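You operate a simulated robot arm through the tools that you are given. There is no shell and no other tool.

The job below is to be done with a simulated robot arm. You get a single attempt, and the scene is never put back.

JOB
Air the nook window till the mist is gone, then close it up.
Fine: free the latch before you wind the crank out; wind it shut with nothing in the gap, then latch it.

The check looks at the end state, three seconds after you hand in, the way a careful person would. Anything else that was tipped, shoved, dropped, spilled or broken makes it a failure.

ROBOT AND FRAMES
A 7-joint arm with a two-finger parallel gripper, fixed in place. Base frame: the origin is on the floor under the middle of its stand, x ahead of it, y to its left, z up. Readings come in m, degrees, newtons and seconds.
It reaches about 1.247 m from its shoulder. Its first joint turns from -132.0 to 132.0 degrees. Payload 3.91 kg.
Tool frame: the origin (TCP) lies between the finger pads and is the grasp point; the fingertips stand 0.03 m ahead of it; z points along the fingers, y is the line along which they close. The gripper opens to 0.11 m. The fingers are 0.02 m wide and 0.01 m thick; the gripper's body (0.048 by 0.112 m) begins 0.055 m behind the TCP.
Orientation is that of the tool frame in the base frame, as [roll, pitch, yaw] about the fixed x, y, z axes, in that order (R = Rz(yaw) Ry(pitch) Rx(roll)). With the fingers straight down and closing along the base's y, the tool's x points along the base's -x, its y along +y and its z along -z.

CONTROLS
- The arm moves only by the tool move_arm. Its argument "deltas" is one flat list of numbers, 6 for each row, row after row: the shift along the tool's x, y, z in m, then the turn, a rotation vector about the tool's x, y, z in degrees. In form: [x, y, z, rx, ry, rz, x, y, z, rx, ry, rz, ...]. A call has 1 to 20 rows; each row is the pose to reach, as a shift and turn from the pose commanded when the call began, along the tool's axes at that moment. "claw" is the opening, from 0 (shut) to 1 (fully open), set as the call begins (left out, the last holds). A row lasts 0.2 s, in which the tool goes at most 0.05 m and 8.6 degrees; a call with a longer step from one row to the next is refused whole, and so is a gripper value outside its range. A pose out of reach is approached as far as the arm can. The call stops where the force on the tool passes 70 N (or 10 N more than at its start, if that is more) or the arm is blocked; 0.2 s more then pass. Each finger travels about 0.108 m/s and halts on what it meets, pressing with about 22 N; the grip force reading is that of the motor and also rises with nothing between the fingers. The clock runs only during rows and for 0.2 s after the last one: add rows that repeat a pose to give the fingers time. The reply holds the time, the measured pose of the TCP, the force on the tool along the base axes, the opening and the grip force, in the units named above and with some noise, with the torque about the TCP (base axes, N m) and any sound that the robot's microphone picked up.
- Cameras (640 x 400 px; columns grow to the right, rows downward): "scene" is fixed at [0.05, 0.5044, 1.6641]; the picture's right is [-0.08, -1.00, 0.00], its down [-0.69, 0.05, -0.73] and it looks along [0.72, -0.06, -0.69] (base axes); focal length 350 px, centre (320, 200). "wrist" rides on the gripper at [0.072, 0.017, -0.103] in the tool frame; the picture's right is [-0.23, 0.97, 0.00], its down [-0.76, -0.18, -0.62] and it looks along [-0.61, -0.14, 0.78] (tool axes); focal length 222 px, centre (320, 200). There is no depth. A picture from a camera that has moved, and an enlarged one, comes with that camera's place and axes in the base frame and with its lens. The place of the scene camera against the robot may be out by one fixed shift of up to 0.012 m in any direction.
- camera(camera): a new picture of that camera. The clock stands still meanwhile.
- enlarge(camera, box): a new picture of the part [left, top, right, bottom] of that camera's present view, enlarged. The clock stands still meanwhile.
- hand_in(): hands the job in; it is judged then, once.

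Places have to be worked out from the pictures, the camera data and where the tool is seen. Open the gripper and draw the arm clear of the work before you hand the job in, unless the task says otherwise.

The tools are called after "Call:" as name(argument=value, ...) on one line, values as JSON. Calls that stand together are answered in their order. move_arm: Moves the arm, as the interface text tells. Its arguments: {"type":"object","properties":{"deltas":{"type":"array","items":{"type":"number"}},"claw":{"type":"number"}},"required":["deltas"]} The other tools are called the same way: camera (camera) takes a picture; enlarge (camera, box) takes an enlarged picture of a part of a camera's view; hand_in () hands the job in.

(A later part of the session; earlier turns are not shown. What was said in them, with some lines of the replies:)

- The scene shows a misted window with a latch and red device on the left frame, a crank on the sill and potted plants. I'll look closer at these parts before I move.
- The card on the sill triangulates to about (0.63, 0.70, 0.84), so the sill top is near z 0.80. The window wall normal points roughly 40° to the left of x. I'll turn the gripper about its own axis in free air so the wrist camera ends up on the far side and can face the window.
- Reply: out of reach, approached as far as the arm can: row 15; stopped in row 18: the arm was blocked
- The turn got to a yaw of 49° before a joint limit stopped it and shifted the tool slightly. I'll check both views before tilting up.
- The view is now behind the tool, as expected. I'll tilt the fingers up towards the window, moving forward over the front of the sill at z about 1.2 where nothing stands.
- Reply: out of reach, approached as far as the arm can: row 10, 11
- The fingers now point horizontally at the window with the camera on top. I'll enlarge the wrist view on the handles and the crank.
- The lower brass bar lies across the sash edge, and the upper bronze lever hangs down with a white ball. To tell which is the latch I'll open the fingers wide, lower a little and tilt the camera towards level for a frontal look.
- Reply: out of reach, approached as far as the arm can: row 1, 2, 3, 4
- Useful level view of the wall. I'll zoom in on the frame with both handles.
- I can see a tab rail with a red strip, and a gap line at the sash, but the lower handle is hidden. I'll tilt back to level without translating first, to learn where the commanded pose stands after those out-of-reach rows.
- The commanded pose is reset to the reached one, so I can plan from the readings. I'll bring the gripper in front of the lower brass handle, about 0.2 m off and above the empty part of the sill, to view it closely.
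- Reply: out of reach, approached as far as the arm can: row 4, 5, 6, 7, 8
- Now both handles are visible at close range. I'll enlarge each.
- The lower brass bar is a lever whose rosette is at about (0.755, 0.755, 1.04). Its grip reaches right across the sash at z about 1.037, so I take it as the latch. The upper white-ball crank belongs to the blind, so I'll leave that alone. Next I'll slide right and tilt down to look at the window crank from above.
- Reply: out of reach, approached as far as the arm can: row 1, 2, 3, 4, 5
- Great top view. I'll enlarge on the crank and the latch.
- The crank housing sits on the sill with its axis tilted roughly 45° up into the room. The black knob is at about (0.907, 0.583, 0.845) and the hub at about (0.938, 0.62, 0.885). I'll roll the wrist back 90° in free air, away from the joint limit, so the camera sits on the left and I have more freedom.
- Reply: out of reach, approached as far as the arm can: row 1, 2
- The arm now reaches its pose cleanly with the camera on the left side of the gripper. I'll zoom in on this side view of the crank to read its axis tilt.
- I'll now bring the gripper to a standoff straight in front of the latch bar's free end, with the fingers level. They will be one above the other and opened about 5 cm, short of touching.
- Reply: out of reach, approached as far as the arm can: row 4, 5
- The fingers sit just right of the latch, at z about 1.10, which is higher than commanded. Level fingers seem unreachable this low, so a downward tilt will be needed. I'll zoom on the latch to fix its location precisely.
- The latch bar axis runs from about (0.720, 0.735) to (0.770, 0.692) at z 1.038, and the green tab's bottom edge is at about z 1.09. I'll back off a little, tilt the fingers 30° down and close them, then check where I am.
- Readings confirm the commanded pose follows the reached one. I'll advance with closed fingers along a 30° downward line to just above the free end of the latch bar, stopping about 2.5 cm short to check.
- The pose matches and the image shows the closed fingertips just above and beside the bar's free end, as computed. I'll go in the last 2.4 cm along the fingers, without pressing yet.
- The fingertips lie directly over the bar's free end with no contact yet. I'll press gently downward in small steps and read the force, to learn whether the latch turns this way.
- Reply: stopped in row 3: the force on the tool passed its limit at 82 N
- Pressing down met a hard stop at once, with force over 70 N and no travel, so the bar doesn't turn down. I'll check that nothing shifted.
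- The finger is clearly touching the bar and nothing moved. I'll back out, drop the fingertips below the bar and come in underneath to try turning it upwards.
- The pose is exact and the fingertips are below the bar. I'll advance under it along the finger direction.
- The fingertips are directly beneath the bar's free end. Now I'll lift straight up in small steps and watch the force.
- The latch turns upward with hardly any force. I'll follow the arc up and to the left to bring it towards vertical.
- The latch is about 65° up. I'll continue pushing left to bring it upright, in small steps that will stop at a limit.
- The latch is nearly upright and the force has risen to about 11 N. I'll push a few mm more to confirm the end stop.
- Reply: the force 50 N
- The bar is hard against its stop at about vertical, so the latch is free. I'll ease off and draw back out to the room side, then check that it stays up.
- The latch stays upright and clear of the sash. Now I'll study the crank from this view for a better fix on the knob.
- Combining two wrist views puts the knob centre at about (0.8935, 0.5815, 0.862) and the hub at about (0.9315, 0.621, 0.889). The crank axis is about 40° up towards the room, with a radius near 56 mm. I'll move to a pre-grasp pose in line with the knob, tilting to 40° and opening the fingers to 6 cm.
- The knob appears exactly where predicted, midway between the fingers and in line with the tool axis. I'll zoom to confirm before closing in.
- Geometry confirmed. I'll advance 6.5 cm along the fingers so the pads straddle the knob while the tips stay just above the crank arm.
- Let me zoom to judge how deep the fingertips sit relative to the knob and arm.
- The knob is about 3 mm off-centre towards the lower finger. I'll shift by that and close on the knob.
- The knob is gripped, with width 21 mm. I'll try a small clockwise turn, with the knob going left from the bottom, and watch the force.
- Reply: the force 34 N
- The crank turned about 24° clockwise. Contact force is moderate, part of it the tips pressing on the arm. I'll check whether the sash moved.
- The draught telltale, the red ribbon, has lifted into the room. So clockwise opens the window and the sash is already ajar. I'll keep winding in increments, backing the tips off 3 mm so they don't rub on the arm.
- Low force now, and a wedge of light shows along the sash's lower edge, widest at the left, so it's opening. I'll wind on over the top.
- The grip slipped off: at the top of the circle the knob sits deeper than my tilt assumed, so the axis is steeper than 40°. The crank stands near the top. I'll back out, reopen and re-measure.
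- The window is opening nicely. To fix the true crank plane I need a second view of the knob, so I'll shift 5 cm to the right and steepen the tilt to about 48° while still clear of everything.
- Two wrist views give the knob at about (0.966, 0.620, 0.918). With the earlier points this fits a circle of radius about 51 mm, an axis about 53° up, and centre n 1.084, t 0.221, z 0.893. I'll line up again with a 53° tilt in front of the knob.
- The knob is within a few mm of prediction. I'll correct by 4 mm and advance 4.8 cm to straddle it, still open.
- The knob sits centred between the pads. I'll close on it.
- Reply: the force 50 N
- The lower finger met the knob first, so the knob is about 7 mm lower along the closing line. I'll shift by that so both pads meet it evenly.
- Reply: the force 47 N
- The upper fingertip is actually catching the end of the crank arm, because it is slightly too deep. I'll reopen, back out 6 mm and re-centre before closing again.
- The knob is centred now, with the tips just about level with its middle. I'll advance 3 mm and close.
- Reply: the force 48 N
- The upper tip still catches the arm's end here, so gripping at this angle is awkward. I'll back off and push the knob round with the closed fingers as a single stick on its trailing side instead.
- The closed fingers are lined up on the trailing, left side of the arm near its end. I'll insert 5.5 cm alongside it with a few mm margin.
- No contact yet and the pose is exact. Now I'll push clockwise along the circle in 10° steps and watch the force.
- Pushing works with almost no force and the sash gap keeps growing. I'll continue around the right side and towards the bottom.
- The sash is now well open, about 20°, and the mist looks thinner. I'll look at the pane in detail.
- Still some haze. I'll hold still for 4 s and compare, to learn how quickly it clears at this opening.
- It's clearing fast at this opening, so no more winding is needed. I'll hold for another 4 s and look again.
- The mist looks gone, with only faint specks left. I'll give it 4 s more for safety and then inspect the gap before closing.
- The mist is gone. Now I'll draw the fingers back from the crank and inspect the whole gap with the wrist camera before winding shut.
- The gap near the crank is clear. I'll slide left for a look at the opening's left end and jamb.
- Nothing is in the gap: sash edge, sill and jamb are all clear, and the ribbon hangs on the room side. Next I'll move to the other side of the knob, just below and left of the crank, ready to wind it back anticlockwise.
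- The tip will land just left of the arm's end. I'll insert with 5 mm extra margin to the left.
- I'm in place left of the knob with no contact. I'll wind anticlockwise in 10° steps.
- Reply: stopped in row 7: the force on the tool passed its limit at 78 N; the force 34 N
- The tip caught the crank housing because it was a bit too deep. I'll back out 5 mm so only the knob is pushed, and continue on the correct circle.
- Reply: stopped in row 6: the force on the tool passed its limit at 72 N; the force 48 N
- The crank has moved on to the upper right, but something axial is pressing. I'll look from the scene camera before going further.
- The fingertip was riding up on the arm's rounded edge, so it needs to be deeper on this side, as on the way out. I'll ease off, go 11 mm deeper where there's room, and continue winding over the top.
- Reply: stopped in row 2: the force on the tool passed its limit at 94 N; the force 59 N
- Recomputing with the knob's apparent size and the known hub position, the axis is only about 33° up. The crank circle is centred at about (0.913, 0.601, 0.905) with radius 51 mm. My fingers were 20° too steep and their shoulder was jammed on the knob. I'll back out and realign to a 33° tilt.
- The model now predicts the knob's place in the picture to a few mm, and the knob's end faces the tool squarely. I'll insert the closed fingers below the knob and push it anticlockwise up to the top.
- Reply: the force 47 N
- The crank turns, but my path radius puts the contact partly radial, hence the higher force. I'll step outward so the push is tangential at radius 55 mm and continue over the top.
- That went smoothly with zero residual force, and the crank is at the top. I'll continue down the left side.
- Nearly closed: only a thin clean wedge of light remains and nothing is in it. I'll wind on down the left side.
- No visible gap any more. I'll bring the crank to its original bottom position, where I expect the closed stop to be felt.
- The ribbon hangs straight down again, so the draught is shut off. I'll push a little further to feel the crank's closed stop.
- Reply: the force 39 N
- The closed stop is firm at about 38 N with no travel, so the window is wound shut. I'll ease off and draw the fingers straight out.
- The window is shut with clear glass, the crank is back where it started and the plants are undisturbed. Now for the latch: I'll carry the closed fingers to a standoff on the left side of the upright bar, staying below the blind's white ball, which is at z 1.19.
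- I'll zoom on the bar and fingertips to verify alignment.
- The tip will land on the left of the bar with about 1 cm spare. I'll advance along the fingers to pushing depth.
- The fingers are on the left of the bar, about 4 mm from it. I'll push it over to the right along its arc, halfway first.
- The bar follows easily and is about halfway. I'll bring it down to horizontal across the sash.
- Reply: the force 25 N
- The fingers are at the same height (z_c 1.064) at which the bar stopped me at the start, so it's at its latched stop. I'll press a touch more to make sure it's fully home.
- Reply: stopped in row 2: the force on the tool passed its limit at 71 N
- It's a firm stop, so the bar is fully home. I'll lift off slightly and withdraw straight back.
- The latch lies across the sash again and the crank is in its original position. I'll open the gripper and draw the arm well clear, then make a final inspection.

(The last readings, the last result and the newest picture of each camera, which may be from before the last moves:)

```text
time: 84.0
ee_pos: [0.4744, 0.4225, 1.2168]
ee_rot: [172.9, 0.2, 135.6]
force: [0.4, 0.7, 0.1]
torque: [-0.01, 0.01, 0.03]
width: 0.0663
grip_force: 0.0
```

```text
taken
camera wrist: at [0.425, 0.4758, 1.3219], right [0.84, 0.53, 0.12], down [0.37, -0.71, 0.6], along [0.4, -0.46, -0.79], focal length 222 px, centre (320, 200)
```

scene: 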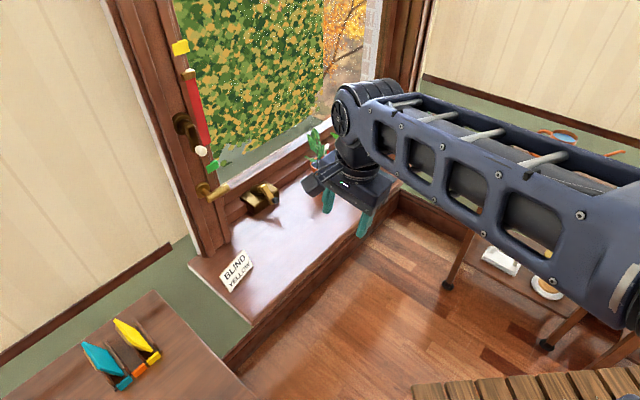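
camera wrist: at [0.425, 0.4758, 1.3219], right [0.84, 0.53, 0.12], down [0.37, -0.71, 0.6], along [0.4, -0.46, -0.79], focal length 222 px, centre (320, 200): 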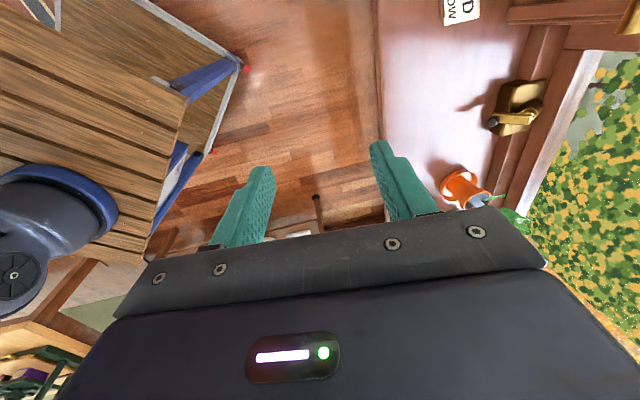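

The arm is clear of the window. I'll draw back a bit more so the plants and sill are all visible for a last check.

Call:
move_arm(deltas=[0.0055, -0.03, -0.0037, 0, 0, 0, 0.011, -0.06, -0.0073, 0, 0, 0, 0.0165, -0.09, -0.011, 0, 0, 0, 0.022, -0.119, -0.0146, 0, 0, 0])

Call:
camera(camera="scene")

Call:
enlarge(camera="scene", box=[160, 0, 320, 110])

Call:
enlarge(camera="scene", box=[170, 120, 300, 220])

Call:
enlarge(camera="scene", box=[290, 60, 450, 180])

```text
time: 85.0
ee_pos: [0.3753, 0.3497, 1.2175]
ee_rot: [172.9, 0.0, 135.5]
force: [0.6, 1.3, 0.2]
torque: [-0.01, 0.06, -0.03]
width: 0.0661
grip_force: 0.1
```

```text
taken
```

scene: 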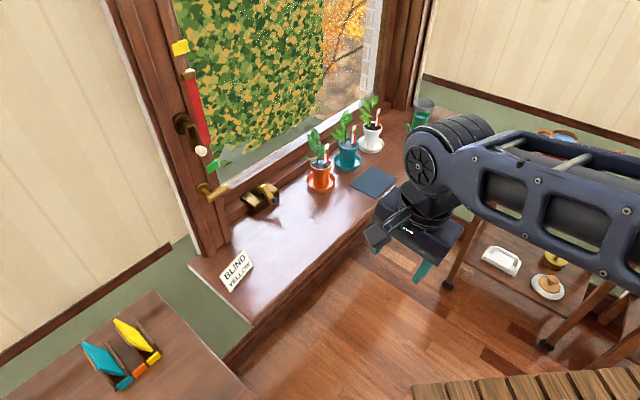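

```text
3.64 times, centred on (240, 55) of scene
camera zoom: at [0.05, 0.5044, 1.6641], right [-0.08, -1.0, 0.0], down [-0.69, 0.05, -0.73], along [0.72, -0.06, -0.69], focal length 1272 px, centre (611, 727)
```

zoom: 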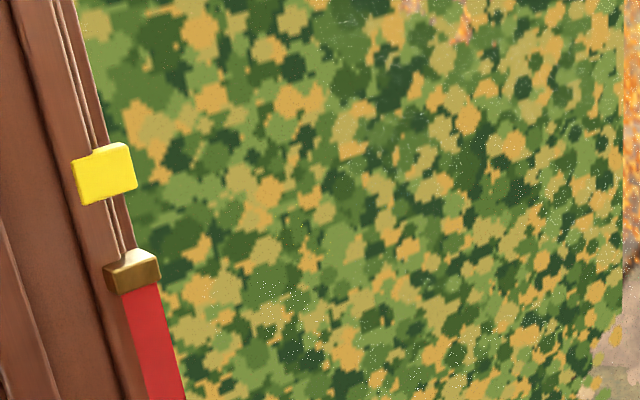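

```text
4.00 times, centred on (235, 170) of scene
camera zoom: at [0.05, 0.5044, 1.6641], right [-0.08, -1.0, 0.0], down [-0.69, 0.05, -0.73], along [0.72, -0.06, -0.69], focal length 1399 px, centre (660, 320)
```

zoom: 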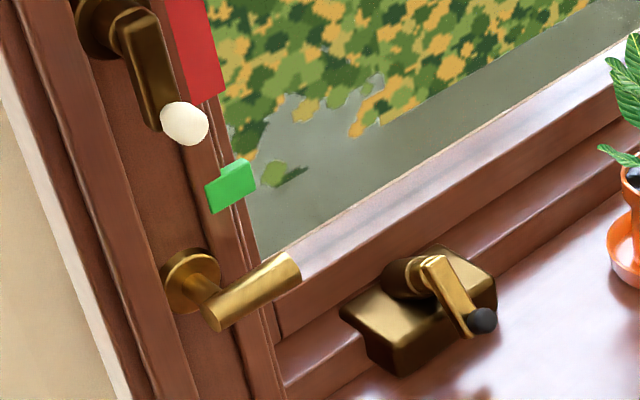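

```text
3.33 times, centred on (370, 120) of scene
camera zoom: at [0.05, 0.5044, 1.6641], right [-0.08, -1.0, 0.0], down [-0.69, 0.05, -0.73], along [0.72, -0.06, -0.69], focal length 1166 px, centre (153, 467)
```

zoom: 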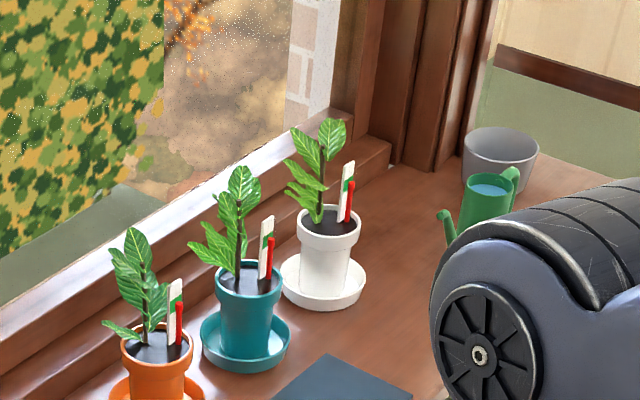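

Final state: the glass is clear and the sash is shut with the ribbon hanging still. The crank is at its stop and the latch lies across the sash at its stop. Plants, card and blind are untouched, and the gripper is open and well clear, so I'm handing in.

Call:
hand_in()

```text
The job is handed in.
```

I aired the nook window until the glass was clear, wound it shut and latched it. The job is handed in; no check result came back.

- **Latch:** I turned the lower brass bar up to its stop before touching the crank. Afterwards I brought it back across the sash until it stopped firmly.
- **Airing:** I wound the crank out nearly one full turn. The mist was gone after about 10 seconds at that opening, and it had not come back when I took the last pictures. A few tiny white specks show on the glass in the pictures. They did not change once the mist had cleared.
- **Closing:** I checked the gap near the crank and at the left jamb, and it was empty. I then wound the crank back to its closed stop. The red ribbon on the frame, which lifted in the draught, hangs straight down again.
- **Contact with the hardware:** While winding, the fingers slipped off the knob once. They also pressed on the crank's housing, arm or knob a few times, and the arm stopped itself at 70–95 N. I saw no damage, and the crank turned freely afterwards.
- **Surroundings:** The plants and the card look just as they were in the final pictures. I left the blind alone: the card reads "BLIND YELLOW", but the job did not mention the blind.

The gripper is open and the arm is drawn back from the window.
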